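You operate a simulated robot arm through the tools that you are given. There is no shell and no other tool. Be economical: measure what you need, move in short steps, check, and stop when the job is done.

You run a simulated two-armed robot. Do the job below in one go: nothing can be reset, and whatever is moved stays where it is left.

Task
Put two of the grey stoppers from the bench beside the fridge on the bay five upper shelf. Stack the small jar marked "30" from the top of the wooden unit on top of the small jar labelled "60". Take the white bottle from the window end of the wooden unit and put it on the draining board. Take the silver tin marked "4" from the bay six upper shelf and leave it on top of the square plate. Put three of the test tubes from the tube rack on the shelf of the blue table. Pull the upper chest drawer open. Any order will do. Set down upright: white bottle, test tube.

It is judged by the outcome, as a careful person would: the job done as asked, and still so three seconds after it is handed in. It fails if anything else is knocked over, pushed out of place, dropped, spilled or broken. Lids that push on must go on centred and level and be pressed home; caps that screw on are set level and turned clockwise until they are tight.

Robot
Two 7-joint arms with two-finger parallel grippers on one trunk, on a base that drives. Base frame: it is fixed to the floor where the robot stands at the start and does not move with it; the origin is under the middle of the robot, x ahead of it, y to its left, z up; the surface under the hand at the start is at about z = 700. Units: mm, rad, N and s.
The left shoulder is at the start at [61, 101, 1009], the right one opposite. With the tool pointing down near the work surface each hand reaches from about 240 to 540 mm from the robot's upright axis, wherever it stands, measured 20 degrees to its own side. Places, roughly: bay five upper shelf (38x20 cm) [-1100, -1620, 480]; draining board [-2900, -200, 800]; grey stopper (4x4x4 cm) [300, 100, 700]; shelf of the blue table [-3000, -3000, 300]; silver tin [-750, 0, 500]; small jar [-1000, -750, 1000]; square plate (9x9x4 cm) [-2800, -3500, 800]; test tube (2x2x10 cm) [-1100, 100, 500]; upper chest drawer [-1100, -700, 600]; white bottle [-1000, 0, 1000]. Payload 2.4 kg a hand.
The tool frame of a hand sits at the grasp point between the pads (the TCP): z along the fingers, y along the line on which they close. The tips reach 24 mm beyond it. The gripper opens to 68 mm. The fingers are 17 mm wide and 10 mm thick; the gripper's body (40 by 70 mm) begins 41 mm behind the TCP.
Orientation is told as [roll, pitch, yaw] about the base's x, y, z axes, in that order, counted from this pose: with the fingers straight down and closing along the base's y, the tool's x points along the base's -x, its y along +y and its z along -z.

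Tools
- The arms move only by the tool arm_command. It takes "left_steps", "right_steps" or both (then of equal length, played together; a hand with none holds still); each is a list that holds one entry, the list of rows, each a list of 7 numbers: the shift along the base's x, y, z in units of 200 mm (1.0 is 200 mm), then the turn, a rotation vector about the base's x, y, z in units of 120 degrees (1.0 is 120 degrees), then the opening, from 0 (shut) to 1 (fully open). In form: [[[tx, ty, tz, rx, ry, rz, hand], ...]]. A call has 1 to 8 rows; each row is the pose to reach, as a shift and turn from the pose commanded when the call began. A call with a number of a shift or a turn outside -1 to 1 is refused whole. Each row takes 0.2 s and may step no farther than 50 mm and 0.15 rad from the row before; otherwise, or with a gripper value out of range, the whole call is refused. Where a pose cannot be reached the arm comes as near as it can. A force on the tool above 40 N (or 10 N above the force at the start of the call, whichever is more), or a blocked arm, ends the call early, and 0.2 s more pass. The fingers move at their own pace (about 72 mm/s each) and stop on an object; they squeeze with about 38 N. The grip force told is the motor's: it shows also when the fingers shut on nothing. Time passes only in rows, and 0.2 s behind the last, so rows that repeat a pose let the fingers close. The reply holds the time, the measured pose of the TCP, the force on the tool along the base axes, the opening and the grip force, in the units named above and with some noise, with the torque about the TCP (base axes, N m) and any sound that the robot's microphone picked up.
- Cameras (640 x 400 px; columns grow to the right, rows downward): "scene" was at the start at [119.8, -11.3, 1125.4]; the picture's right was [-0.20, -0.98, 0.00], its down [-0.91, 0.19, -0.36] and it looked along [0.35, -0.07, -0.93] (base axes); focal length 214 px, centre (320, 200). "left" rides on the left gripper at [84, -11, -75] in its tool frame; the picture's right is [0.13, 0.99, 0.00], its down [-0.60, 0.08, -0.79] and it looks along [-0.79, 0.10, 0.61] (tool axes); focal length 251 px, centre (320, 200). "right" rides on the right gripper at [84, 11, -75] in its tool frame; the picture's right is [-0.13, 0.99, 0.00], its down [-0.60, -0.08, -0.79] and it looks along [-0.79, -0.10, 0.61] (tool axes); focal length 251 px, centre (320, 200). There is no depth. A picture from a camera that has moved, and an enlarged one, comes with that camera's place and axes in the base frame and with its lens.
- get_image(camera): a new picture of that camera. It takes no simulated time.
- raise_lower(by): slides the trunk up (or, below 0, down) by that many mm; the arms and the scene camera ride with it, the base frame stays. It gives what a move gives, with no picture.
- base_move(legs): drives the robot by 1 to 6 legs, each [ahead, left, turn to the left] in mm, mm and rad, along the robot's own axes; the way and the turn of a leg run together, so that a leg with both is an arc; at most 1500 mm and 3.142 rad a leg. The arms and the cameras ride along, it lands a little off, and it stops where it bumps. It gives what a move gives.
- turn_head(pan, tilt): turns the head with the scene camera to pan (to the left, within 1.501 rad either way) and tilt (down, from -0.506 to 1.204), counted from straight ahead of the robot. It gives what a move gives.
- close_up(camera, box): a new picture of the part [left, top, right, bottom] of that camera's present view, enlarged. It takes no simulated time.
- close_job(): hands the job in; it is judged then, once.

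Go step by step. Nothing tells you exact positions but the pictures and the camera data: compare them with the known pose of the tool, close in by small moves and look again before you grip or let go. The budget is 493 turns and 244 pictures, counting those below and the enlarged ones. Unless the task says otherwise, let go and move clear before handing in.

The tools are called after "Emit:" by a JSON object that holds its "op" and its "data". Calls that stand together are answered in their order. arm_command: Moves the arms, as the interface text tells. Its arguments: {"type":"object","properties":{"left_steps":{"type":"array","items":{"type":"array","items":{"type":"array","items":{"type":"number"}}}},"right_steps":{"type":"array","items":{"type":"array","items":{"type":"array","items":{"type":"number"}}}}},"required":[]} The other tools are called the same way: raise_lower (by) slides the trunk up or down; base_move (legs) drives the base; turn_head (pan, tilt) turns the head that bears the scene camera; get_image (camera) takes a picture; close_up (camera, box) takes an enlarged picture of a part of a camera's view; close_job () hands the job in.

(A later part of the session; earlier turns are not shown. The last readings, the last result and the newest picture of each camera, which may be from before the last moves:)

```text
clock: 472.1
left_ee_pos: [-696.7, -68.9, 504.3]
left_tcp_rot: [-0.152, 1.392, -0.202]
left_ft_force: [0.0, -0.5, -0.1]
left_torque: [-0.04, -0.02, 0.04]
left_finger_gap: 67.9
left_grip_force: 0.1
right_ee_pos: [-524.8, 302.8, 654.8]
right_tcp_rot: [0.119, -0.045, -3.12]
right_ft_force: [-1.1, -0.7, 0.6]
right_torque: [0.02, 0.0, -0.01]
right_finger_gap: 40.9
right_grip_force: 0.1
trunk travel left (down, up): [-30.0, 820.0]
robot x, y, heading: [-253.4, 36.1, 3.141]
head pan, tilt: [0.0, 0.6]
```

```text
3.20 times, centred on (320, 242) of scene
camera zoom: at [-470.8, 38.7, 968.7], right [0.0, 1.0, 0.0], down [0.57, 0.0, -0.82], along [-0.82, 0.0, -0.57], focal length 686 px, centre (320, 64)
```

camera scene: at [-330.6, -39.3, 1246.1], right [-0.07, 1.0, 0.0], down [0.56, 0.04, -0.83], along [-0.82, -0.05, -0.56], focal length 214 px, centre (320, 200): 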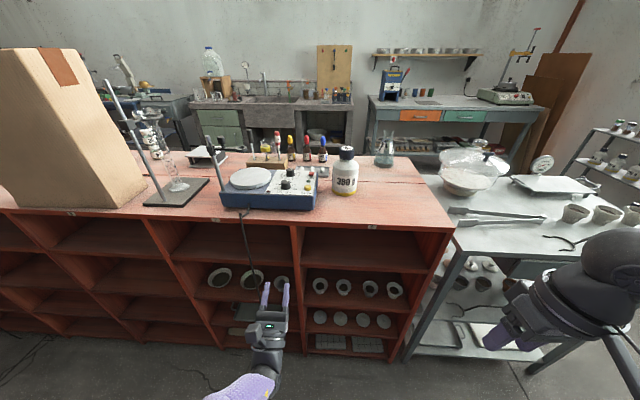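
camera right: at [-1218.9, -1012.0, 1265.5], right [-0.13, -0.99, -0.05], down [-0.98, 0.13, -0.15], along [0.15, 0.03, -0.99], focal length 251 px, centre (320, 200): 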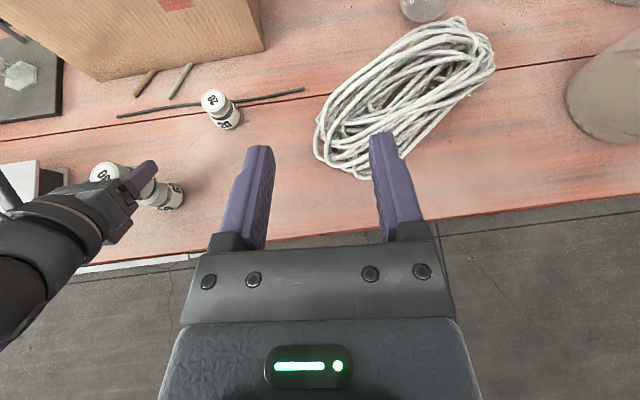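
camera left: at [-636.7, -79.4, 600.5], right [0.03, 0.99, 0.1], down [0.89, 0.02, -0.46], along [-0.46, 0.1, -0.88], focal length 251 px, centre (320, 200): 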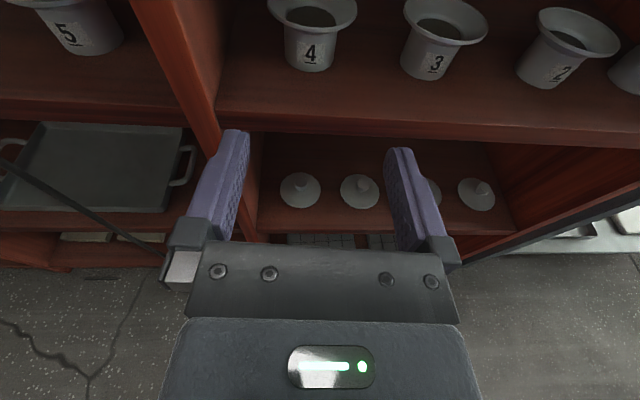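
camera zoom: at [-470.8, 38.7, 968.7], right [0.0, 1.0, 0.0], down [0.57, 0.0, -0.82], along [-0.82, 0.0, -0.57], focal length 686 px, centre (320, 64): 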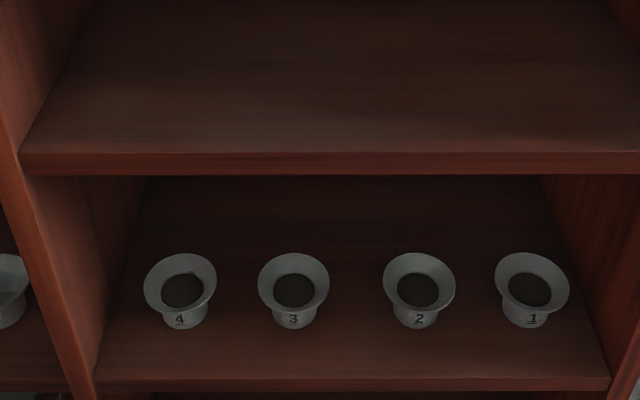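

Tin 4's centre is near (-825,-72), 70 mm inside the shelf edge. I'll set the height and drive in part-way.

Emit:
{"op": "arm_command", "data": {"left_steps": [[[0, -0.015, -0.035, 0, 0, 0, 1], [0, -0.015, -0.035, 0, 0, 0, 1]]]}}

Emit:
{"op": "base_move", "data": {"legs": [[65, 0, 0]]}}

Emit:
{"op": "get_image", "data": {"camera": "left"}}

```text
clock: 472.7
left_ee_pos: [-697.4, -71.7, 497.5]
left_tcp_rot: [-0.152, 1.391, -0.202]
left_ft_force: [-0.4, 0.5, -0.8]
left_torque: [0.01, 0.01, 0.0]
left_finger_gap: 68.1
left_grip_force: 0.0
right_ee_pos: [-524.1, 303.7, 654.2]
right_tcp_rot: [0.119, -0.045, -3.12]
right_ft_force: [0.7, -0.8, -0.1]
right_torque: [-0.03, 0.05, 0.01]
right_finger_gap: 40.5
right_grip_force: 0.1
trunk travel left (down, up): [-30.0, 820.0]
robot x, y, heading: [-253.0, 39.9, 3.137]
head pan, tilt: [0.0, 0.6]
```

```text
clock: 473.7
left_ee_pos: [-761.3, -71.6, 498.1]
left_tcp_rot: [-0.154, 1.392, -0.204]
left_ft_force: [0.0, -0.9, -0.7]
left_torque: [-0.03, 0.01, 0.0]
left_finger_gap: 68.1
left_grip_force: 0.1
right_ee_pos: [-588.6, 303.0, 654.2]
right_tcp_rot: [0.118, -0.046, -3.12]
right_ft_force: [0.4, 0.0, -0.3]
right_torque: [0.01, 0.01, 0.01]
right_finger_gap: 41.0
right_grip_force: 0.1
trunk travel left (down, up): [-30.0, 820.0]
robot x, y, heading: [-318.9, 35.7, 3.14]
head pan, tilt: [0.0, 0.6]
```

```text
103 pictures are left
camera left: at [-701.6, -82.0, 594.0], right [0.03, 0.99, 0.1], down [0.89, 0.02, -0.46], along [-0.46, 0.1, -0.88], focal length 251 px, centre (320, 200)
```

left: 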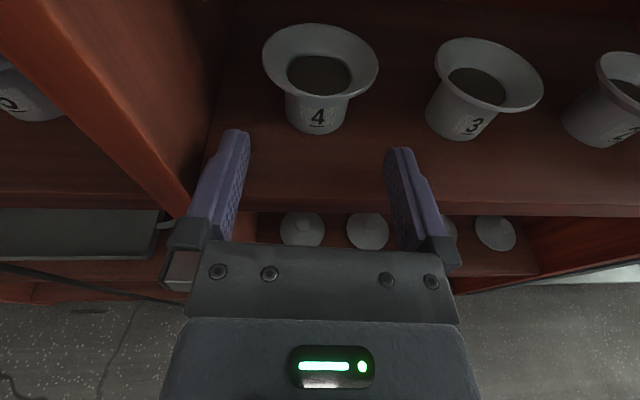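

Lined up. I'll drive the last 48 mm.

Emit:
{"op": "base_move", "data": {"legs": [[48, 0, 0]]}}

Emit:
{"op": "get_image", "data": {"camera": "left"}}

```text
clock: 474.7
left_ee_pos: [-806.6, -72.4, 495.7]
left_tcp_rot: [-0.148, 1.39, -0.2]
left_ft_force: [5.5, -0.9, 4.1]
left_torque: [-0.1, -0.29, 0.07]
left_finger_gap: 67.9
left_grip_force: 0.1
right_ee_pos: [-635.4, 302.7, 655.7]
right_tcp_rot: [0.119, -0.045, -3.119]
right_ft_force: [0.6, 0.0, 0.8]
right_torque: [0.0, 0.0, -0.03]
right_finger_gap: 40.8
right_grip_force: 0.1
trunk travel left (down, up): [-30.0, 820.0]
robot x, y, heading: [-365.0, 35.3, 3.139]
head pan, tilt: [0.0, 0.6]
stopped in leg 1: the force on the tool passed its limit at 88 N (the readings are from after the stop); the commanded pose is now the measured one
```

```text
102 pictures are left
camera left: at [-746.6, -81.7, 593.5], right [0.03, 0.99, 0.1], down [0.89, 0.02, -0.46], along [-0.46, 0.1, -0.88], focal length 251 px, centre (320, 200)
```

left: 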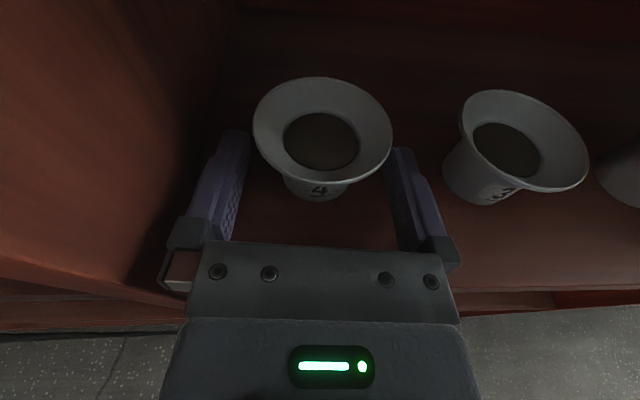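

Something under the hand touched the shelf edge; the tins are untouched. The tin's centre is already between the finger ends, so I'll rise 2 mm and close here.

Emit:
{"op": "arm_command", "data": {"left_steps": [[[0, 0.005, 0.01, 0, 0, 0, 1], [0, 0.005, 0.01, 0, 0, 0, 0.75], [0, 0.005, 0.01, 0, 0, 0, 0.6], [0, 0.005, 0.01, 0, 0, 0, 0.5], [0, 0.005, 0.01, 0, 0, 0, 0.4], [0, 0.005, 0.01, 0, 0, 0, 0.3], [0, 0.005, 0.01, 0, 0, 0, 0.3]]]}}

Emit:
{"op": "get_image", "data": {"camera": "left"}}

```text
clock: 476.3
left_ee_pos: [-806.2, -69.9, 498.6]
left_tcp_rot: [-0.152, 1.389, -0.201]
left_ft_force: [0.2, 1.6, 1.9]
left_torque: [0.09, 0.05, -0.04]
left_finger_gap: 35.3
left_grip_force: 38.0
right_ee_pos: [-636.7, 303.6, 654.7]
right_tcp_rot: [0.119, -0.044, -3.12]
right_ft_force: [-0.2, 0.4, 0.5]
right_torque: [0.01, 0.0, 0.0]
right_finger_gap: 40.9
right_grip_force: 0.0
trunk travel left (down, up): [-30.0, 820.0]
robot x, y, heading: [-369.3, 39.3, 3.137]
head pan, tilt: [0.0, 0.6]
```

```text
101 pictures are left
camera left: at [-746.6, -80.8, 595.6], right [0.03, 0.99, 0.1], down [0.89, 0.02, -0.46], along [-0.45, 0.1, -0.88], focal length 251 px, centre (320, 200)
```

left: 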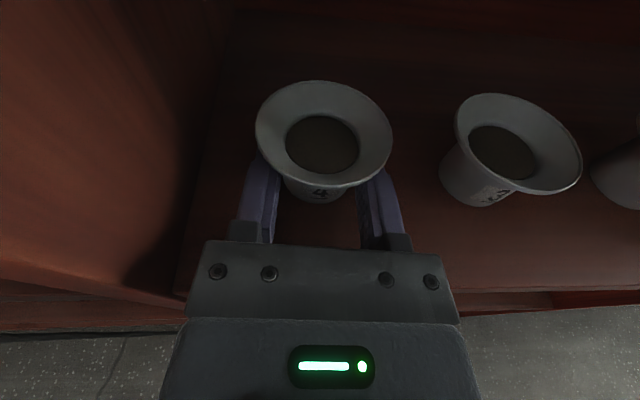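

Gripped on the body at 35 mm. I'll lift a little and check.

Emit:
{"op": "arm_command", "data": {"left_steps": [[[0, 0, 0, 0, 0, 0, 0], [0, 0, 0.03, 0, 0, 0, 0], [0, 0, 0.08, 0, 0, 0, 0], [0, 0, 0.12, 0, 0, 0, 0]]]}}

Emit:
{"op": "get_image", "data": {"camera": "left"}}

```text
clock: 477.3
left_ee_pos: [-807.1, -69.6, 521.3]
left_tcp_rot: [-0.149, 1.39, -0.198]
left_ft_force: [0.4, 0.1, -0.3]
left_torque: [0.0, 0.03, -0.02]
left_finger_gap: 34.8
left_grip_force: 38.1
right_ee_pos: [-636.3, 302.4, 655.2]
right_tcp_rot: [0.119, -0.047, -3.12]
right_ft_force: [-0.5, 0.3, -0.2]
right_torque: [-0.02, 0.01, 0.01]
right_finger_gap: 40.9
right_grip_force: 0.1
trunk travel left (down, up): [-30.0, 820.0]
robot x, y, heading: [-364.8, 36.7, 3.141]
head pan, tilt: [0.0, 0.6]
```

```text
100 pictures are left
camera left: at [-747.0, -81.0, 618.1], right [0.03, 0.99, 0.1], down [0.89, 0.02, -0.45], along [-0.45, 0.1, -0.89], focal length 251 px, centre (320, 200)
```

left: 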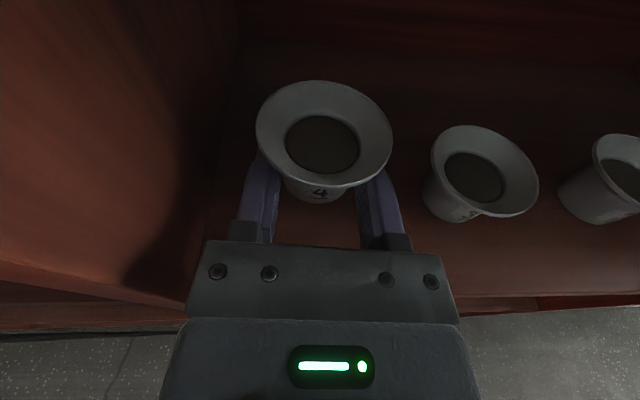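

Tin 4 is lifted cleanly. I'll back out, raise the trunk and look at the bottle.

Emit:
{"op": "base_move", "data": {"legs": [[-170, 0, 0]]}}

Emit:
{"op": "raise_lower", "data": {"by": 400}}

Emit:
{"op": "turn_head", "data": {"pan": 0.0, "tilt": 0.7}}

Emit:
{"op": "get_image", "data": {"camera": "scene"}}

Emit:
{"op": "get_image", "data": {"camera": "right"}}

```text
clock: 478.8
left_ee_pos: [-638.8, -71.9, 521.6]
left_tcp_rot: [-0.149, 1.39, -0.201]
left_ft_force: [0.0, 0.3, -0.2]
left_torque: [-0.01, 0.02, 0.02]
left_finger_gap: 35.3
left_grip_force: 37.9
right_ee_pos: [-468.1, 302.5, 654.5]
right_tcp_rot: [0.117, -0.046, -3.12]
right_ft_force: [-0.4, 0.0, -0.7]
right_torque: [-0.02, -0.03, 0.02]
right_finger_gap: 40.8
right_grip_force: 0.0
trunk travel left (down, up): [-30.0, 820.0]
robot x, y, heading: [-194.0, 38.5, 3.142]
head pan, tilt: [0.0, 0.6]
```

```text
clock: 482.6
left_ee_pos: [-638.9, -71.3, 921.9]
left_tcp_rot: [-0.153, 1.389, -0.2]
left_ft_force: [0.7, 0.3, 0.2]
left_torque: [0.02, 0.01, -0.02]
left_finger_gap: 34.9
left_grip_force: 38.5
right_ee_pos: [-467.8, 301.9, 1055.7]
right_tcp_rot: [0.121, -0.044, -3.118]
right_ft_force: [0.1, -1.2, 0.2]
right_torque: [0.0, 0.0, -0.02]
right_finger_gap: 40.8
right_grip_force: 0.0
trunk travel left (down, up): [-430.0, 420.0]
robot x, y, heading: [-196.4, 35.9, 3.143]
head pan, tilt: [0.0, 0.6]
```

```text
clock: 483.3
left_ee_pos: [-638.2, -71.2, 921.2]
left_tcp_rot: [-0.151, 1.388, -0.201]
left_ft_force: [-1.1, 0.0, -0.3]
left_torque: [0.0, 0.0, 0.0]
left_finger_gap: 34.7
left_grip_force: 38.5
right_ee_pos: [-468.0, 303.1, 1054.7]
right_tcp_rot: [0.121, -0.045, -3.119]
right_ft_force: [-0.1, -0.4, -0.2]
right_torque: [-0.01, 0.01, 0.01]
right_finger_gap: 40.9
right_grip_force: 0.1
trunk travel left (down, up): [-430.0, 420.0]
robot x, y, heading: [-202.6, 35.7, 3.141]
head pan, tilt: [0.0, 0.7]
```

```text
99 pictures are left
camera scene: at [-310.8, 38.2, 1368.6], right [0.0, 1.0, 0.0], down [0.64, 0.0, -0.77], along [-0.77, 0.0, -0.64], focal length 214 px, centre (320, 200)
```

scene: 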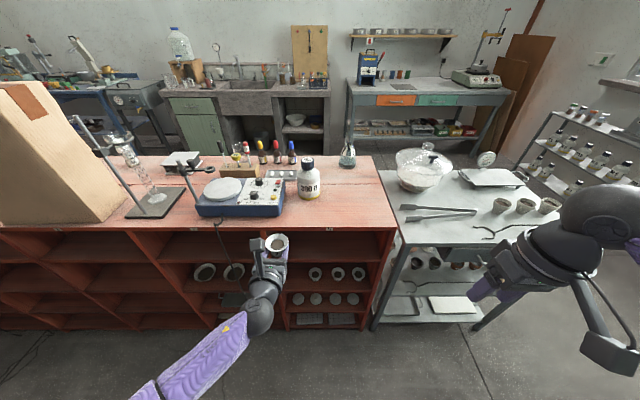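

```text
98 pictures are left
camera right: at [-380.4, 303.5, 1127.0], right [-0.1, -0.99, 0.12], down [-0.57, 0.16, 0.8], along [-0.81, 0.01, -0.58], focal length 251 px, centre (320, 200)
```

right: 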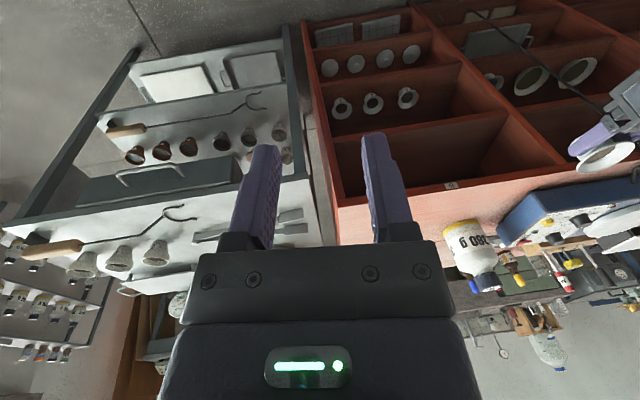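

The bottle's cap top is near z≈1008 at about (-955,0). First I'll raise and draw in the left hand with the tin, and level the right hand.

Emit:
{"op": "arm_command", "data": {"left_steps": [[[0.05, 0, 0.15, 0, 0, 0, 0], [0.1, 0, 0.3, 0, 0, 0, 0], [0.15, 0, 0.45, 0, 0, 0, 0], [0.2, 0, 0.6, 0, 0, 0, 0], [0.3, 0, 0.75, 0, 0, 0, 0], [0.4, 0, 0.9, 0, 0, 0, 0]]], "right_steps": [[[0, 0, 0, 0.01, -0.004, 0, 1], [0, 0, 0, 0.02, -0.008, 0, 1], [0, 0, 0, 0.03, -0.012, 0, 1], [0, 0, 0, 0.04, -0.016, 0, 1], [0, 0, 0, 0.05, -0.02, 0, 1], [0, 0, 0, 0.0573, -0.0215, 0, 1]]]}}

Emit:
{"op": "get_image", "data": {"camera": "left"}}

```text
clock: 484.7
left_ee_pos: [-560.0, -70.3, 1100.0]
left_tcp_rot: [-0.155, 1.388, -0.203]
left_ft_force: [-0.6, 0.0, 0.6]
left_torque: [0.0, -0.02, 0.03]
left_finger_gap: 34.6
left_grip_force: 37.5
right_ee_pos: [-467.3, 302.3, 1056.4]
right_tcp_rot: [-0.003, 0.004, -3.117]
right_ft_force: [-0.4, -0.3, 0.5]
right_torque: [0.01, -0.03, -0.02]
right_finger_gap: 68.0
right_grip_force: 0.0
trunk travel left (down, up): [-430.0, 420.0]
robot x, y, heading: [-195.1, 35.7, 3.144]
head pan, tilt: [0.0, 0.7]
```

```text
97 pictures are left
camera left: at [-500.2, -80.1, 1196.9], right [0.03, 0.99, 0.1], down [0.89, 0.02, -0.45], along [-0.45, 0.1, -0.89], focal length 251 px, centre (320, 200)
```

left: 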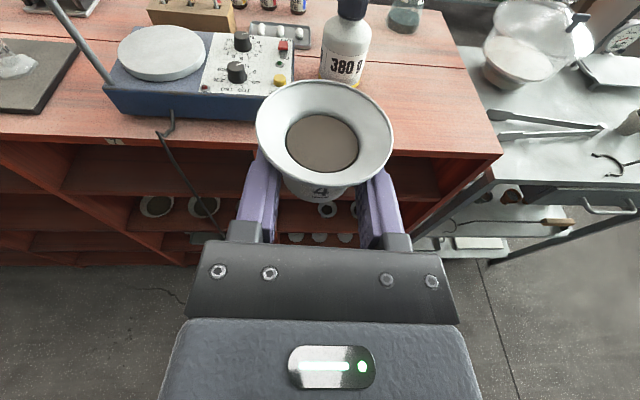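

Right hand is level, tin level. I'll move the base so the bottle lies in front of the right hand.

Emit:
{"op": "base_move", "data": {"legs": [[0, 155, 0], [240, 0, 0]]}}

Emit:
{"op": "get_image", "data": {"camera": "right"}}

Emit:
{"op": "get_image", "data": {"camera": "scene"}}

```text
clock: 487.5
left_ee_pos: [-805.9, -226.0, 1099.6]
left_tcp_rot: [-0.151, 1.388, -0.199]
left_ft_force: [-0.5, 0.0, -0.1]
left_torque: [-0.03, -0.03, 0.0]
left_finger_gap: 34.9
left_grip_force: 38.0
right_ee_pos: [-712.3, 146.8, 1056.0]
right_tcp_rot: [0.0, 0.003, -3.117]
right_ft_force: [0.1, 0.3, 0.1]
right_torque: [0.0, -0.02, -0.03]
right_finger_gap: 67.8
right_grip_force: 0.0
trunk travel left (down, up): [-430.0, 420.0]
robot x, y, heading: [-439.9, -117.6, 3.136]
head pan, tilt: [0.0, 0.7]
```

```text
96 pictures are left
camera right: at [-628.7, 138.0, 1130.9], right [-0.1, -0.99, 0.0], down [-0.61, 0.06, 0.79], along [-0.79, 0.08, -0.61], focal length 251 px, centre (320, 200)
```

right: 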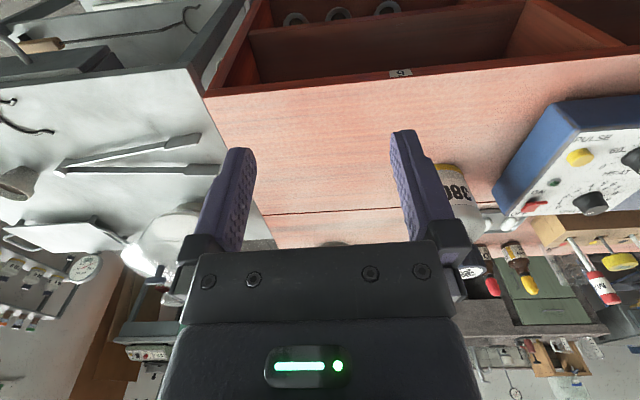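

```text
95 pictures are left
camera scene: at [-555.9, -118.4, 1368.6], right [0.0, 1.0, 0.0], down [0.64, 0.0, -0.76], along [-0.76, 0.0, -0.64], focal length 214 px, centre (320, 200)
```

scene: 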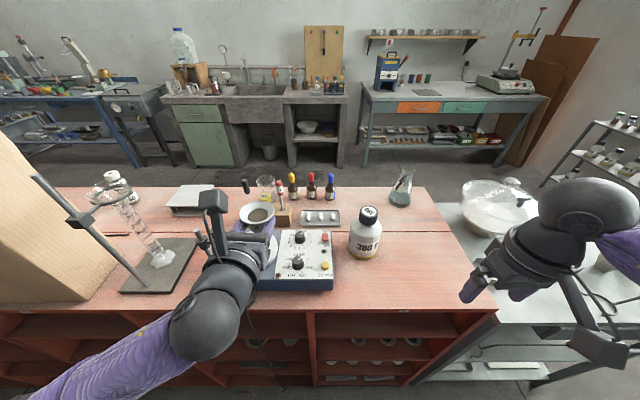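

The bottle is centred near (-943,3), cap top z≈1008. I'll bring the right hand above it.

Emit:
{"op": "arm_command", "data": {"right_steps": [[[-0.19, -0.12, 0.1, 0, 0, 0, 1], [-0.38, -0.24, 0.1, 0, 0, 0, 1], [-0.57, -0.36, 0.1, 0, 0, 0, 1], [-0.76, -0.48, 0.1, 0, 0, 0, 1], [-0.88, -0.58, 0.1, 0, 0, 0, 1], [-0.95, -0.68, 0.1, 0, 0, 0, 1], [-1.0, -0.72, 0.1, 0, 0, 0, 1]]]}}

Emit:
{"op": "get_image", "data": {"camera": "right"}}

Emit:
{"op": "close_up", "data": {"camera": "scene", "box": [280, 160, 440, 260]}}

```text
clock: 489.1
left_ee_pos: [-805.6, -226.5, 1099.3]
left_tcp_rot: [-0.149, 1.389, -0.2]
left_ft_force: [0.5, -0.3, -1.5]
left_torque: [0.03, -0.05, -0.01]
left_finger_gap: 34.7
left_grip_force: 37.9
right_ee_pos: [-912.4, 4.6, 1078.3]
right_tcp_rot: [-0.002, 0.002, -3.118]
right_ft_force: [0.1, -0.8, 0.7]
right_torque: [0.01, 0.0, -0.02]
right_finger_gap: 68.0
right_grip_force: 0.1
trunk travel left (down, up): [-430.0, 420.0]
robot x, y, heading: [-444.2, -115.7, 3.137]
head pan, tilt: [0.0, 0.7]
```

```text
94 pictures are left
camera right: at [-828.0, -3.4, 1152.4], right [-0.1, -0.99, 0.0], down [-0.61, 0.06, 0.79], along [-0.79, 0.08, -0.61], focal length 251 px, centre (320, 200)
```

right: 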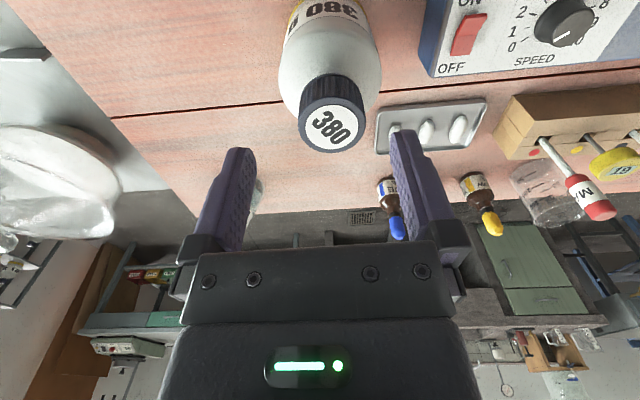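

```text
4.00 times, centred on (360, 210) of scene
camera zoom: at [-555.5, -118.7, 1368.6], right [0.0, 1.0, 0.0], down [0.64, 0.0, -0.76], along [-0.76, 0.0, -0.64], focal length 858 px, centre (160, 160)
```

zoom: 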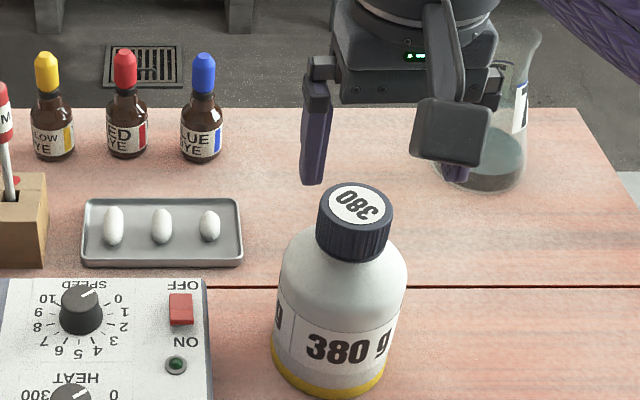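

The scene view fixes the cap at about (-943,2), top z≈1005, 47 mm wide and 30 mm tall. I'll centre over it and descend.

Emit:
{"op": "arm_command", "data": {"right_steps": [[[-0.153, -0.013, 0, 0, 0, 0, 1], [-0.153, -0.013, -0.1, 0, 0, 0, 1], [-0.153, -0.013, -0.2, 0, 0, 0, 1], [-0.153, -0.013, -0.2, 0, 0, 0, 1]]]}}

Emit:
{"op": "close_up", "data": {"camera": "scene", "box": [280, 160, 440, 260]}}

```text
clock: 490.1
left_ee_pos: [-805.0, -228.0, 1100.7]
left_tcp_rot: [-0.15, 1.39, -0.2]
left_ft_force: [0.0, 0.0, -0.2]
left_torque: [0.01, -0.05, -0.02]
left_finger_gap: 34.8
left_grip_force: 38.2
right_ee_pos: [-934.5, -2.0, 1035.8]
right_tcp_rot: [0.0, 0.003, -3.117]
right_ft_force: [0.5, 0.4, 0.8]
right_torque: [0.01, 0.02, 0.0]
right_finger_gap: 68.0
right_grip_force: 0.1
right hand out of reach, approached as far as the arm can: row 1, 2, 3, 4
trunk travel left (down, up): [-430.0, 420.0]
robot x, y, heading: [-439.3, -120.9, 3.14]
head pan, tilt: [0.0, 0.7]
```

```text
4.00 times, centred on (360, 210) of scene
camera zoom: at [-555.5, -118.6, 1368.6], right [0.0, 1.0, 0.0], down [0.64, 0.0, -0.76], along [-0.76, 0.0, -0.64], focal length 858 px, centre (160, 160)
```

zoom: 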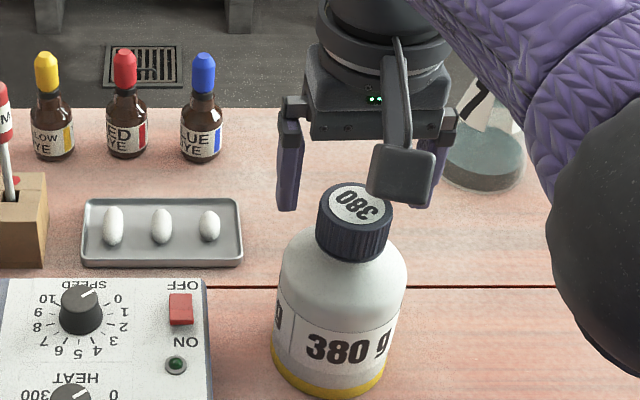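

Laterally centred. I'll nudge the base 9 mm forward and lower the trunk 34 mm onto the cap.

Emit:
{"op": "arm_command", "data": {"right_steps": [[[0, 0.015, 0, 0, 0, 0, 1]]]}}

Emit:
{"op": "base_move", "data": {"legs": [[9, 0, 0]]}}

Emit:
{"op": "raise_lower", "data": {"by": -15}}

Emit:
{"op": "close_up", "data": {"camera": "scene", "box": [280, 160, 440, 260]}}

```text
clock: 490.5
left_ee_pos: [-805.2, -226.1, 1099.5]
left_tcp_rot: [-0.15, 1.389, -0.199]
left_ft_force: [0.1, 0.7, -0.6]
left_torque: [-0.02, -0.07, 0.02]
left_finger_gap: 34.6
left_grip_force: 38.4
right_ee_pos: [-935.6, 1.6, 1035.9]
right_tcp_rot: [0.0, 0.002, -3.116]
right_ft_force: [0.5, 0.1, -0.6]
right_torque: [0.03, -0.02, -0.02]
right_finger_gap: 68.0
right_grip_force: 0.1
trunk travel left (down, up): [-430.0, 420.0]
robot x, y, heading: [-443.0, -118.6, 3.138]
head pan, tilt: [0.0, 0.7]
```

```text
clock: 491.2
left_ee_pos: [-815.8, -225.9, 1099.4]
left_tcp_rot: [-0.15, 1.389, -0.198]
left_ft_force: [-0.6, 0.8, 0.5]
left_torque: [0.02, -0.03, 0.0]
left_finger_gap: 34.6
left_grip_force: 37.4
right_ee_pos: [-944.4, 0.3, 1035.4]
right_tcp_rot: [-0.001, 0.003, -3.117]
right_ft_force: [0.8, 0.1, 0.2]
right_torque: [0.01, 0.02, 0.01]
right_finger_gap: 68.0
right_grip_force: 0.1
trunk travel left (down, up): [-430.0, 420.0]
robot x, y, heading: [-450.6, -119.7, 3.141]
head pan, tilt: [0.0, 0.7]
```

```text
clock: 491.9
left_ee_pos: [-815.5, -226.5, 1084.4]
left_tcp_rot: [-0.15, 1.391, -0.2]
left_ft_force: [0.7, 0.5, -0.2]
left_torque: [0.03, -0.01, -0.01]
left_finger_gap: 34.6
left_grip_force: 38.3
right_ee_pos: [-945.3, 0.4, 1021.0]
right_tcp_rot: [0.001, 0.002, -3.117]
right_ft_force: [0.4, -0.3, -0.1]
right_torque: [-0.02, 0.02, -0.01]
right_finger_gap: 67.9
right_grip_force: 0.1
trunk travel left (down, up): [-415.0, 434.0]
robot x, y, heading: [-448.8, -118.9, 3.14]
head pan, tilt: [0.0, 0.7]
```

```text
4.00 times, centred on (360, 210) of scene
camera zoom: at [-566.4, -118.5, 1353.5], right [0.0, 1.0, 0.0], down [0.64, 0.0, -0.76], along [-0.76, 0.0, -0.64], focal length 858 px, centre (160, 160)
```

zoom: 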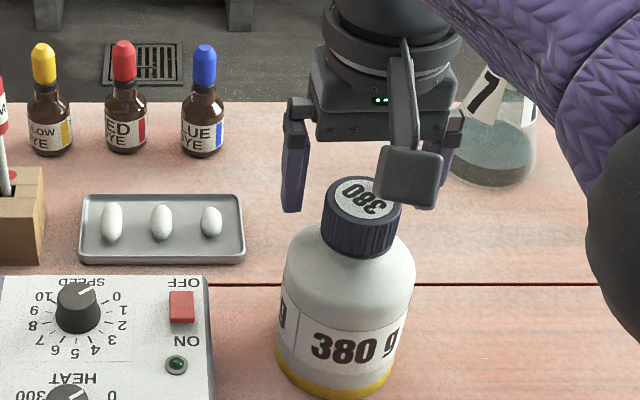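

Well centred. I'll lower 20 mm more and close on the cap.

Emit:
{"op": "raise_lower", "data": {"by": -20}}

Emit:
{"op": "arm_command", "data": {"right_steps": [[[0, 0, 0, 0, 0, 0, 0.85], [0, 0, 0, 0, 0, 0, 0.7], [0, 0, 0, 0, 0, 0, 0.5], [0, 0, 0, 0, 0, 0, 0.3], [0, 0, 0, 0, 0, 0, 0]]]}}

Emit:
{"op": "close_up", "data": {"camera": "scene", "box": [280, 160, 440, 260]}}

```text
clock: 492.5
left_ee_pos: [-816.6, -226.9, 1067.3]
left_tcp_rot: [-0.167, 1.401, -0.216]
left_ft_force: [-6.3, -3.2, 39.3]
left_torque: [-1.1, 0.08, -0.18]
left_finger_gap: 34.7
left_grip_force: 37.9
right_ee_pos: [-942.3, 1.1, 1001.2]
right_tcp_rot: [0.0, 0.003, -3.117]
right_ft_force: [-1.3, -1.3, 0.4]
right_torque: [0.02, 0.01, -0.02]
right_finger_gap: 67.7
right_grip_force: 0.1
trunk travel left (down, up): [-395.0, 454.0]
robot x, y, heading: [-452.4, -122.6, 3.144]
head pan, tilt: [0.0, 0.7]
```

```text
clock: 493.0
left_ee_pos: [-817.9, -226.4, 1066.3]
left_tcp_rot: [-0.177, 1.407, -0.223]
left_ft_force: [-1.4, 0.6, 15.6]
left_torque: [-0.37, 0.02, -0.09]
left_finger_gap: 34.6
left_grip_force: 37.9
right_ee_pos: [-943.8, 2.2, 1001.7]
right_tcp_rot: [0.001, 0.004, -3.116]
right_ft_force: [-0.7, -1.2, -0.4]
right_torque: [0.01, 0.01, -0.01]
right_finger_gap: 47.6
right_grip_force: 0.1
trunk travel left (down, up): [-395.0, 454.0]
robot x, y, heading: [-452.0, -120.3, 3.137]
head pan, tilt: [0.0, 0.7]
stopped in row 2 (left hand): the force on the tool passed its limit at 51 N (the readings are from after the stop); the commanded pose is now the measured one
```

```text
4.00 times, centred on (360, 210) of scene
camera zoom: at [-568.9, -118.2, 1333.1], right [0.0, 1.0, 0.0], down [0.64, 0.0, -0.77], along [-0.77, 0.0, -0.64], focal length 858 px, centre (160, 160)
```

zoom: 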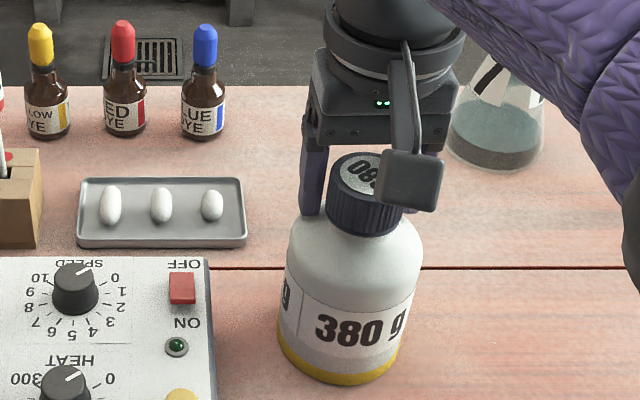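

The left hand is touching something below. I'll look before moving anything.

Emit:
{"op": "get_image", "data": {"camera": "scene"}}

Emit:
{"op": "get_image", "data": {"camera": "left"}}

```text
89 pictures are left
camera scene: at [-568.9, -118.2, 1333.1], right [0.0, 1.0, 0.0], down [0.64, 0.0, -0.77], along [-0.77, 0.0, -0.64], focal length 214 px, centre (320, 200)
```

scene: 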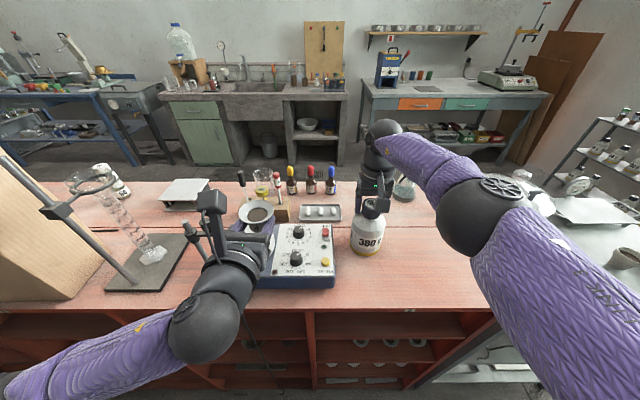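

```text
88 pictures are left
camera left: at [-755.7, -236.3, 1163.0], right [0.03, 0.99, 0.1], down [0.88, 0.02, -0.47], along [-0.47, 0.1, -0.88], focal length 251 px, centre (320, 200)
```

left: 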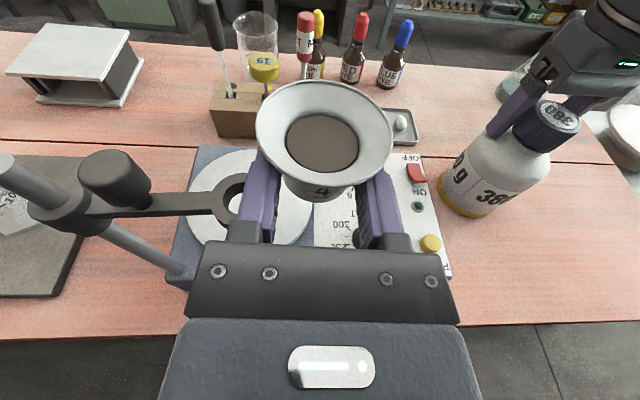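

The left finger is resting on the stirrer's ring clamp. I'll lift the left hand straight up off it.

Emit:
{"op": "arm_command", "data": {"left_steps": [[[0, 0, 0.08, 0, 0, 0, 0], [0, 0, 0.18, 0, 0, 0, 0], [0, 0, 0.3, 0, 0, 0, 0]]]}}

Emit:
{"op": "get_image", "data": {"camera": "left"}}

```text
clock: 493.8
left_ee_pos: [-836.2, -221.2, 1123.4]
left_tcp_rot: [-0.168, 1.399, -0.215]
left_ft_force: [-0.1, 0.3, 0.1]
left_torque: [0.04, -0.03, 0.01]
left_finger_gap: 35.2
left_grip_force: 37.9
left hand out of reach, approached as far as the arm can: row 1, 2, 3
right_ee_pos: [-944.1, 1.4, 1000.4]
right_tcp_rot: [0.002, 0.003, -3.117]
right_ft_force: [-0.2, 0.1, 0.1]
right_torque: [0.0, -0.01, 0.0]
right_finger_gap: 47.4
right_grip_force: 0.1
trunk travel left (down, up): [-395.0, 454.0]
robot x, y, heading: [-451.4, -122.1, 3.14]
head pan, tilt: [0.0, 0.7]
```

```text
87 pictures are left
camera left: at [-774.7, -231.4, 1219.1], right [0.03, 0.99, 0.1], down [0.89, 0.02, -0.46], along [-0.46, 0.1, -0.88], focal length 251 px, centre (320, 200)
```

left: 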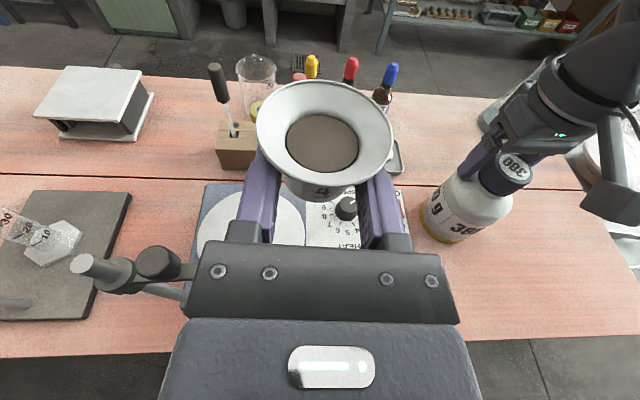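

Free again. Now I'll close the right hand on the cap.

Emit:
{"op": "arm_command", "data": {"right_steps": [[[0, 0, 0, 0, 0, 0, 0.55], [0, 0, 0, 0, 0, 0, 0.3], [0, 0, 0, 0, 0, 0, 0], [0, 0, 0, 0, 0, 0, 0]]]}}

Emit:
{"op": "close_up", "data": {"camera": "scene", "box": [160, 130, 420, 292]}}

```text
clock: 494.8
left_ee_pos: [-836.2, -221.4, 1123.1]
left_tcp_rot: [-0.166, 1.399, -0.214]
left_ft_force: [-0.4, 0.1, -0.2]
left_torque: [0.02, -0.01, -0.02]
left_finger_gap: 35.3
left_grip_force: 38.1
right_ee_pos: [-944.7, 2.4, 1000.9]
right_tcp_rot: [-0.001, 0.003, -3.118]
right_ft_force: [-1.3, 1.3, 0.8]
right_torque: [0.0, 0.03, 0.02]
right_finger_gap: 0.0
right_grip_force: 23.1
trunk travel left (down, up): [-395.0, 454.0]
robot x, y, heading: [-452.6, -121.3, 3.14]
head pan, tilt: [0.0, 0.7]
```

```text
2.46 times, centred on (290, 211) of scene
camera zoom: at [-569.7, -118.5, 1333.3], right [0.0, 1.0, 0.0], down [0.64, 0.0, -0.76], along [-0.76, 0.0, -0.64], focal length 528 px, centre (394, 173)
```

zoom: 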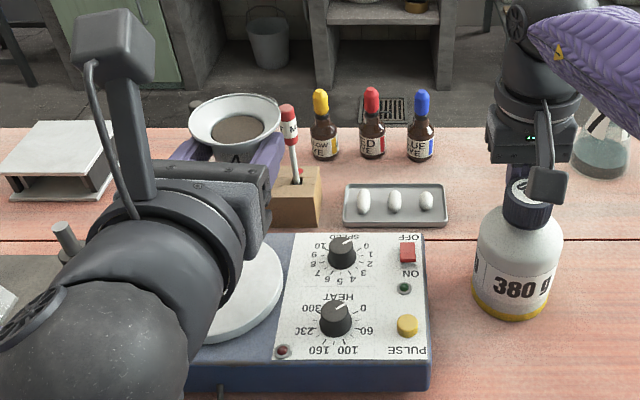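

The fingers closed behind the cap: crossing the left and scene views, the cap is really nearer, about (-917,-7), top z≈1028. I'll reopen, rise clear and re-measure.

Emit:
{"op": "arm_command", "data": {"right_steps": [[[0, 0, 0, 0, 0, 0, 0.4], [0, 0, 0, 0, 0, 0, 0.8], [0, 0, 0, 0, 0, 0, 1], [0, 0, 0, 0, 0, 0, 1]]]}}

Emit:
{"op": "raise_lower", "data": {"by": 80}}

Emit:
{"op": "close_up", "data": {"camera": "scene", "box": [280, 160, 440, 260]}}

Emit:
{"op": "get_image", "data": {"camera": "left"}}

```text
clock: 495.8
left_ee_pos: [-834.9, -220.9, 1123.3]
left_tcp_rot: [-0.165, 1.4, -0.213]
left_ft_force: [0.5, 0.8, -1.4]
left_torque: [-0.03, 0.02, -0.01]
left_finger_gap: 35.4
left_grip_force: 37.9
right_ee_pos: [-944.3, 1.8, 1001.0]
right_tcp_rot: [0.002, 0.003, -3.118]
right_ft_force: [-0.2, 0.1, -0.5]
right_torque: [0.03, -0.01, 0.0]
right_finger_gap: 68.0
right_grip_force: 0.1
trunk travel left (down, up): [-395.0, 454.0]
robot x, y, heading: [-448.9, -118.4, 3.137]
head pan, tilt: [0.0, 0.7]
```

```text
clock: 497.0
left_ee_pos: [-837.0, -219.5, 1201.8]
left_tcp_rot: [-0.163, 1.399, -0.209]
left_ft_force: [0.2, 0.0, -1.5]
left_torque: [-0.01, -0.03, 0.03]
left_finger_gap: 35.6
left_grip_force: 38.0
right_ee_pos: [-942.8, 0.6, 1085.1]
right_tcp_rot: [0.0, -0.005, -3.116]
right_ft_force: [0.7, 0.2, 0.0]
right_torque: [-0.02, 0.02, 0.03]
right_finger_gap: 67.9
right_grip_force: 0.1
trunk travel left (down, up): [-475.0, 374.0]
robot x, y, heading: [-448.8, -116.5, 3.14]
head pan, tilt: [0.0, 0.7]
```

```text
4.00 times, centred on (360, 210) of scene
camera zoom: at [-560.1, -118.6, 1413.8], right [0.0, 1.0, 0.0], down [0.64, 0.0, -0.76], along [-0.76, 0.0, -0.64], focal length 858 px, centre (160, 160)
```

zoom: 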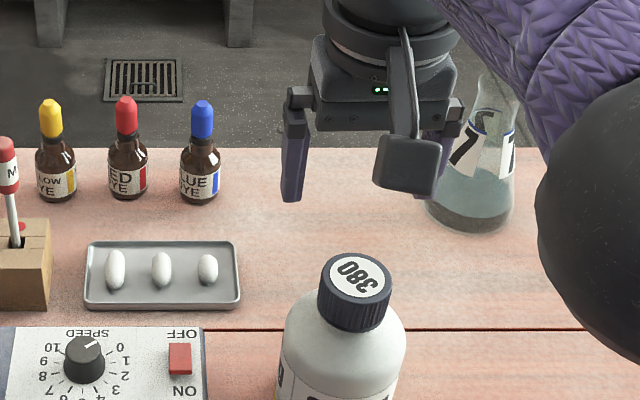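

```text
84 pictures are left
camera left: at [-775.2, -231.1, 1298.9], right [0.03, 0.99, 0.1], down [0.89, 0.02, -0.46], along [-0.46, 0.1, -0.88], focal length 251 px, centre (320, 200)
```

left: 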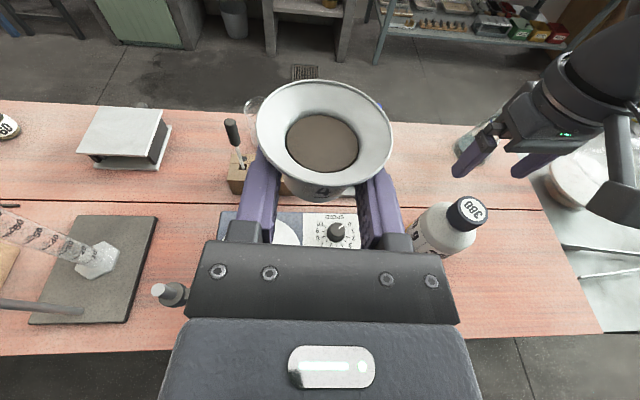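

Taking all views together the cap is near (-920,4), top z≈1016. I'll shift the hand 24 mm back toward me and lower to just above the cap to check.

Emit:
{"op": "arm_command", "data": {"right_steps": [[[0.06, 0.01, 0, 0, 0, 0, 1], [0.12, 0.017, 0, 0, 0, 0, 1], [0.12, 0.017, 0, 0, 0, 0, 1]]]}}

Emit:
{"op": "raise_lower", "data": {"by": -40}}

Emit:
{"op": "get_image", "data": {"camera": "right"}}

Emit:
{"op": "close_up", "data": {"camera": "scene", "box": [280, 160, 440, 260]}}

Emit:
{"op": "close_up", "data": {"camera": "left", "box": [400, 120, 560, 250]}}

```text
clock: 497.8
left_ee_pos: [-836.1, -222.3, 1202.2]
left_tcp_rot: [-0.165, 1.403, -0.213]
left_ft_force: [0.1, 0.2, -0.7]
left_torque: [-0.02, -0.02, -0.02]
left_finger_gap: 35.2
left_grip_force: 38.1
right_ee_pos: [-916.9, 4.8, 1086.0]
right_tcp_rot: [-0.002, -0.003, -3.117]
right_ft_force: [-0.1, -0.1, -0.4]
right_torque: [0.01, -0.02, 0.02]
right_finger_gap: 67.8
right_grip_force: 0.1
trunk travel left (down, up): [-475.0, 374.0]
robot x, y, heading: [-450.7, -116.4, 3.139]
head pan, tilt: [0.0, 0.7]
```

```text
clock: 498.6
left_ee_pos: [-835.9, -219.9, 1162.6]
left_tcp_rot: [-0.167, 1.4, -0.215]
left_ft_force: [1.2, -0.5, 0.1]
left_torque: [0.0, -0.03, -0.01]
left_finger_gap: 35.2
left_grip_force: 37.8
right_ee_pos: [-917.6, 4.9, 1045.1]
right_tcp_rot: [0.001, -0.007, -3.116]
right_ft_force: [-0.6, 0.0, 0.2]
right_torque: [0.0, 0.02, -0.02]
right_finger_gap: 67.8
right_grip_force: 0.0
trunk travel left (down, up): [-435.0, 414.0]
robot x, y, heading: [-450.3, -116.6, 3.139]
head pan, tilt: [0.0, 0.7]
```

```text
83 pictures are left
camera right: at [-833.7, -3.8, 1119.9], right [-0.11, -0.99, 0.0], down [-0.6, 0.06, 0.8], along [-0.79, 0.08, -0.6], focal length 251 px, centre (320, 200)
```

right: 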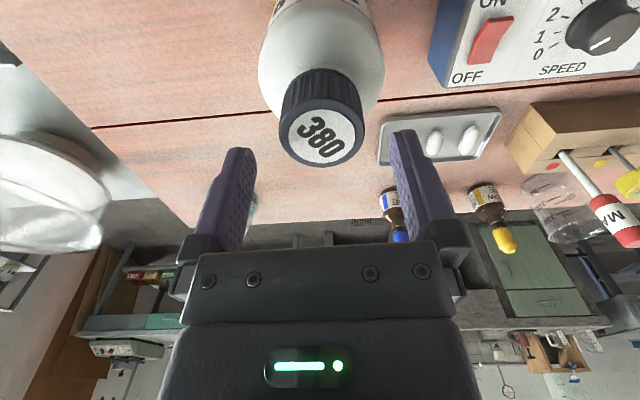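

```text
4.00 times, centred on (360, 210) of scene
camera zoom: at [-564.0, -118.6, 1373.6], right [0.0, 1.0, 0.0], down [0.64, 0.0, -0.76], along [-0.76, 0.0, -0.64], focal length 858 px, centre (160, 160)
```

zoom: 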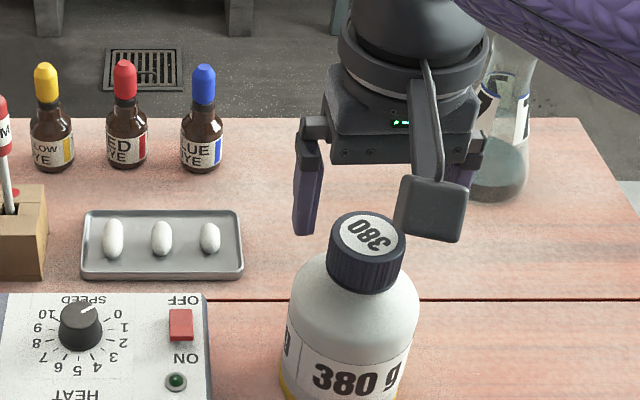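

```text
3.08 times, centred on (480, 185) of left
camera zoom: at [-774.7, -231.2, 1258.9], right [0.03, 0.99, 0.1], down [0.89, 0.02, -0.46], along [-0.46, 0.1, -0.88], focal length 774 px, centre (-172, 246)
```

zoom: 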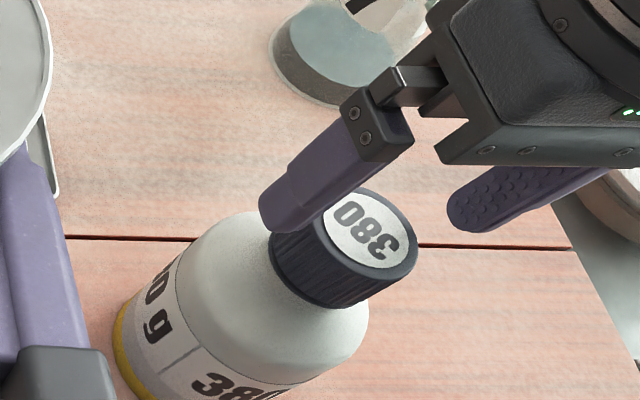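

The cap is about 5 mm nearer me and 3 mm toward -y than the finger centre. I'll correct, and lower in two steps.

Emit:
{"op": "arm_command", "data": {"right_steps": [[[0.026, -0.015, 0, 0, 0, 0, 1], [0.026, -0.015, 0, 0, 0, 0, 1]]]}}

Emit:
{"op": "raise_lower", "data": {"by": -18}}

Emit:
{"op": "close_up", "data": {"camera": "left", "box": [400, 120, 560, 250]}}

Emit:
{"op": "get_image", "data": {"camera": "right"}}

```text
clock: 499.2
left_ee_pos: [-836.4, -220.5, 1163.0]
left_tcp_rot: [-0.166, 1.402, -0.214]
left_ft_force: [-0.2, -0.8, -0.2]
left_torque: [-0.01, -0.01, 0.0]
left_finger_gap: 35.2
left_grip_force: 38.2
right_ee_pos: [-912.8, 1.9, 1045.4]
right_tcp_rot: [0.001, -0.007, -3.118]
right_ft_force: [0.4, -0.4, 0.6]
right_torque: [0.02, -0.03, -0.02]
right_finger_gap: 67.9
right_grip_force: 0.1
trunk travel left (down, up): [-435.0, 414.0]
robot x, y, heading: [-452.0, -120.8, 3.143]
head pan, tilt: [0.0, 0.7]
```

```text
clock: 499.9
left_ee_pos: [-835.7, -221.1, 1144.3]
left_tcp_rot: [-0.163, 1.402, -0.212]
left_ft_force: [0.5, -1.4, -0.5]
left_torque: [0.0, 0.0, -0.03]
left_finger_gap: 35.3
left_grip_force: 38.0
right_ee_pos: [-912.0, 2.3, 1026.7]
right_tcp_rot: [-0.002, -0.005, -3.118]
right_ft_force: [-0.1, -0.2, -0.4]
right_torque: [0.01, 0.02, 0.02]
right_finger_gap: 68.0
right_grip_force: 0.0
trunk travel left (down, up): [-417.0, 432.0]
robot x, y, heading: [-450.0, -118.7, 3.137]
head pan, tilt: [0.0, 0.7]
```

```text
3.08 times, centred on (480, 185) of left
camera zoom: at [-774.7, -231.1, 1241.1], right [0.03, 0.99, 0.1], down [0.88, 0.02, -0.47], along [-0.47, 0.1, -0.88], focal length 774 px, centre (-172, 246)
```

zoom: 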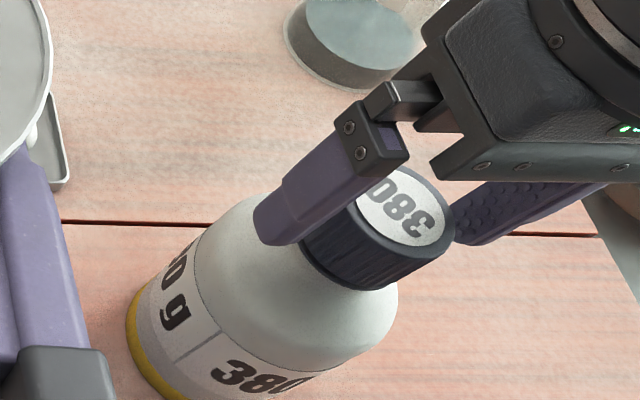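

```text
79 pictures are left
camera right: at [-828.4, -6.8, 1101.8], right [-0.11, -0.99, 0.0], down [-0.6, 0.06, 0.8], along [-0.79, 0.08, -0.6], focal length 251 px, centre (320, 200)
```

right: 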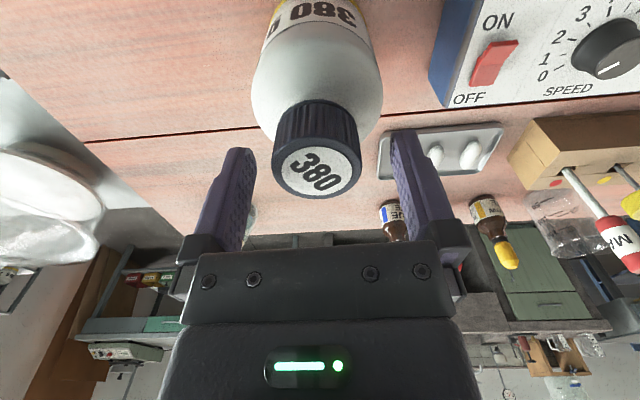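

Centred now. I'll lower 15 mm more and close gently.

Emit:
{"op": "raise_lower", "data": {"by": -15}}

Emit:
{"op": "arm_command", "data": {"right_steps": [[[0, 0, 0, 0, 0, 0, 0.85], [0, 0, 0, 0, 0, 0, 0.75], [0, 0, 0, 0, 0, 0, 0.65], [0, 0, 0, 0, 0, 0, 0.5], [0, 0, 0, 0, 0, 0, 0.3], [0, 0, 0, 0, 0, 0, 0.3]]]}}

Emit:
{"op": "get_image", "data": {"camera": "right"}}

```text
clock: 500.5
left_ee_pos: [-836.0, -220.9, 1130.9]
left_tcp_rot: [-0.164, 1.401, -0.213]
left_ft_force: [0.5, 0.2, -0.5]
left_torque: [0.01, 0.01, 0.04]
left_finger_gap: 35.2
left_grip_force: 37.8
right_ee_pos: [-913.0, 0.3, 1012.4]
right_tcp_rot: [0.0, -0.007, -3.117]
right_ft_force: [-0.2, -0.1, -0.6]
right_torque: [0.02, 0.03, 0.02]
right_finger_gap: 68.1
right_grip_force: 0.1
trunk travel left (down, up): [-402.0, 448.0]
robot x, y, heading: [-450.2, -121.1, 3.139]
head pan, tilt: [0.0, 0.7]
```

```text
clock: 501.9
left_ee_pos: [-834.8, -221.0, 1130.3]
left_tcp_rot: [-0.165, 1.403, -0.213]
left_ft_force: [-0.2, -0.4, -0.8]
left_torque: [0.01, 0.02, -0.02]
left_finger_gap: 35.1
left_grip_force: 37.6
right_ee_pos: [-913.7, 1.2, 1013.3]
right_tcp_rot: [0.001, -0.007, -3.118]
right_ft_force: [0.3, 1.6, 1.4]
right_torque: [-0.03, -0.01, 0.02]
right_finger_gap: 42.1
right_grip_force: 38.2
trunk travel left (down, up): [-402.0, 448.0]
robot x, y, heading: [-449.4, -119.6, 3.14]
head pan, tilt: [0.0, 0.7]
```

```text
78 pictures are left
camera right: at [-828.6, -6.7, 1086.8], right [-0.11, -0.99, 0.0], down [-0.6, 0.06, 0.8], along [-0.79, 0.08, -0.6], focal length 251 px, centre (320, 200)
```

right: 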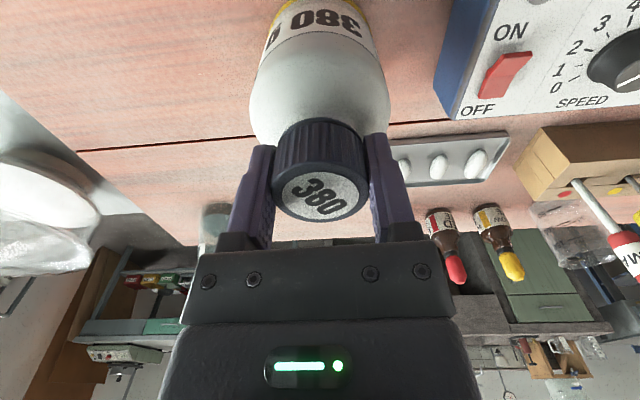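

The cap is gripped at 42 mm. I'll firm the grip and lift.

Emit:
{"op": "arm_command", "data": {"right_steps": [[[0, 0, 0, 0, 0, 0, 0], [0, 0, 0, 0, 0, 0, 0]]]}}

Emit:
{"op": "raise_lower", "data": {"by": 40}}

Emit:
{"op": "raise_lower", "data": {"by": 80}}

Emit:
{"op": "get_image", "data": {"camera": "scene"}}

```text
clock: 502.5
left_ee_pos: [-835.3, -221.5, 1129.5]
left_tcp_rot: [-0.166, 1.4, -0.213]
left_ft_force: [-0.5, -0.8, -0.3]
left_torque: [-0.03, -0.01, -0.04]
left_finger_gap: 35.2
left_grip_force: 38.7
right_ee_pos: [-913.4, 3.3, 1010.9]
right_tcp_rot: [0.001, -0.006, -3.117]
right_ft_force: [-0.9, 0.7, 3.0]
right_torque: [0.0, -0.01, 0.0]
right_finger_gap: 41.8
right_grip_force: 38.3
trunk travel left (down, up): [-402.0, 448.0]
robot x, y, heading: [-451.6, -121.6, 3.137]
head pan, tilt: [0.0, 0.7]
```

```text
clock: 503.3
left_ee_pos: [-836.6, -221.0, 1170.0]
left_tcp_rot: [-0.165, 1.4, -0.212]
left_ft_force: [-0.1, -0.6, -0.9]
left_torque: [-0.04, -0.01, -0.01]
left_finger_gap: 35.0
left_grip_force: 38.1
right_ee_pos: [-912.8, 0.9, 1051.2]
right_tcp_rot: [-0.001, -0.007, -3.117]
right_ft_force: [-0.2, 0.5, -3.2]
right_torque: [-0.02, 0.01, 0.05]
right_finger_gap: 41.9
right_grip_force: 37.7
trunk travel left (down, up): [-442.0, 408.0]
robot x, y, heading: [-451.6, -116.2, 3.136]
head pan, tilt: [0.0, 0.7]
```

```text
clock: 504.5
left_ee_pos: [-836.4, -221.9, 1249.5]
left_tcp_rot: [-0.166, 1.399, -0.214]
left_ft_force: [0.4, 0.1, 0.0]
left_torque: [-0.01, 0.02, 0.0]
left_finger_gap: 35.1
left_grip_force: 38.3
right_ee_pos: [-913.4, 1.5, 1130.8]
right_tcp_rot: [-0.001, -0.005, -3.116]
right_ft_force: [0.6, -0.4, -3.1]
right_torque: [-0.02, 0.02, 0.0]
right_finger_gap: 41.6
right_grip_force: 38.0
trunk travel left (down, up): [-522.0, 328.0]
robot x, y, heading: [-447.2, -114.4, 3.135]
head pan, tilt: [0.0, 0.7]
```

```text
77 pictures are left
camera scene: at [-556.4, -118.5, 1460.9], right [0.0, 1.0, 0.0], down [0.64, 0.0, -0.76], along [-0.76, 0.0, -0.64], focal length 214 px, centre (320, 200)
```

scene: 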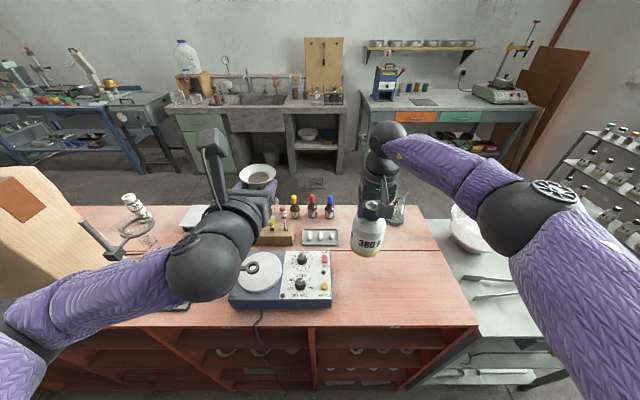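

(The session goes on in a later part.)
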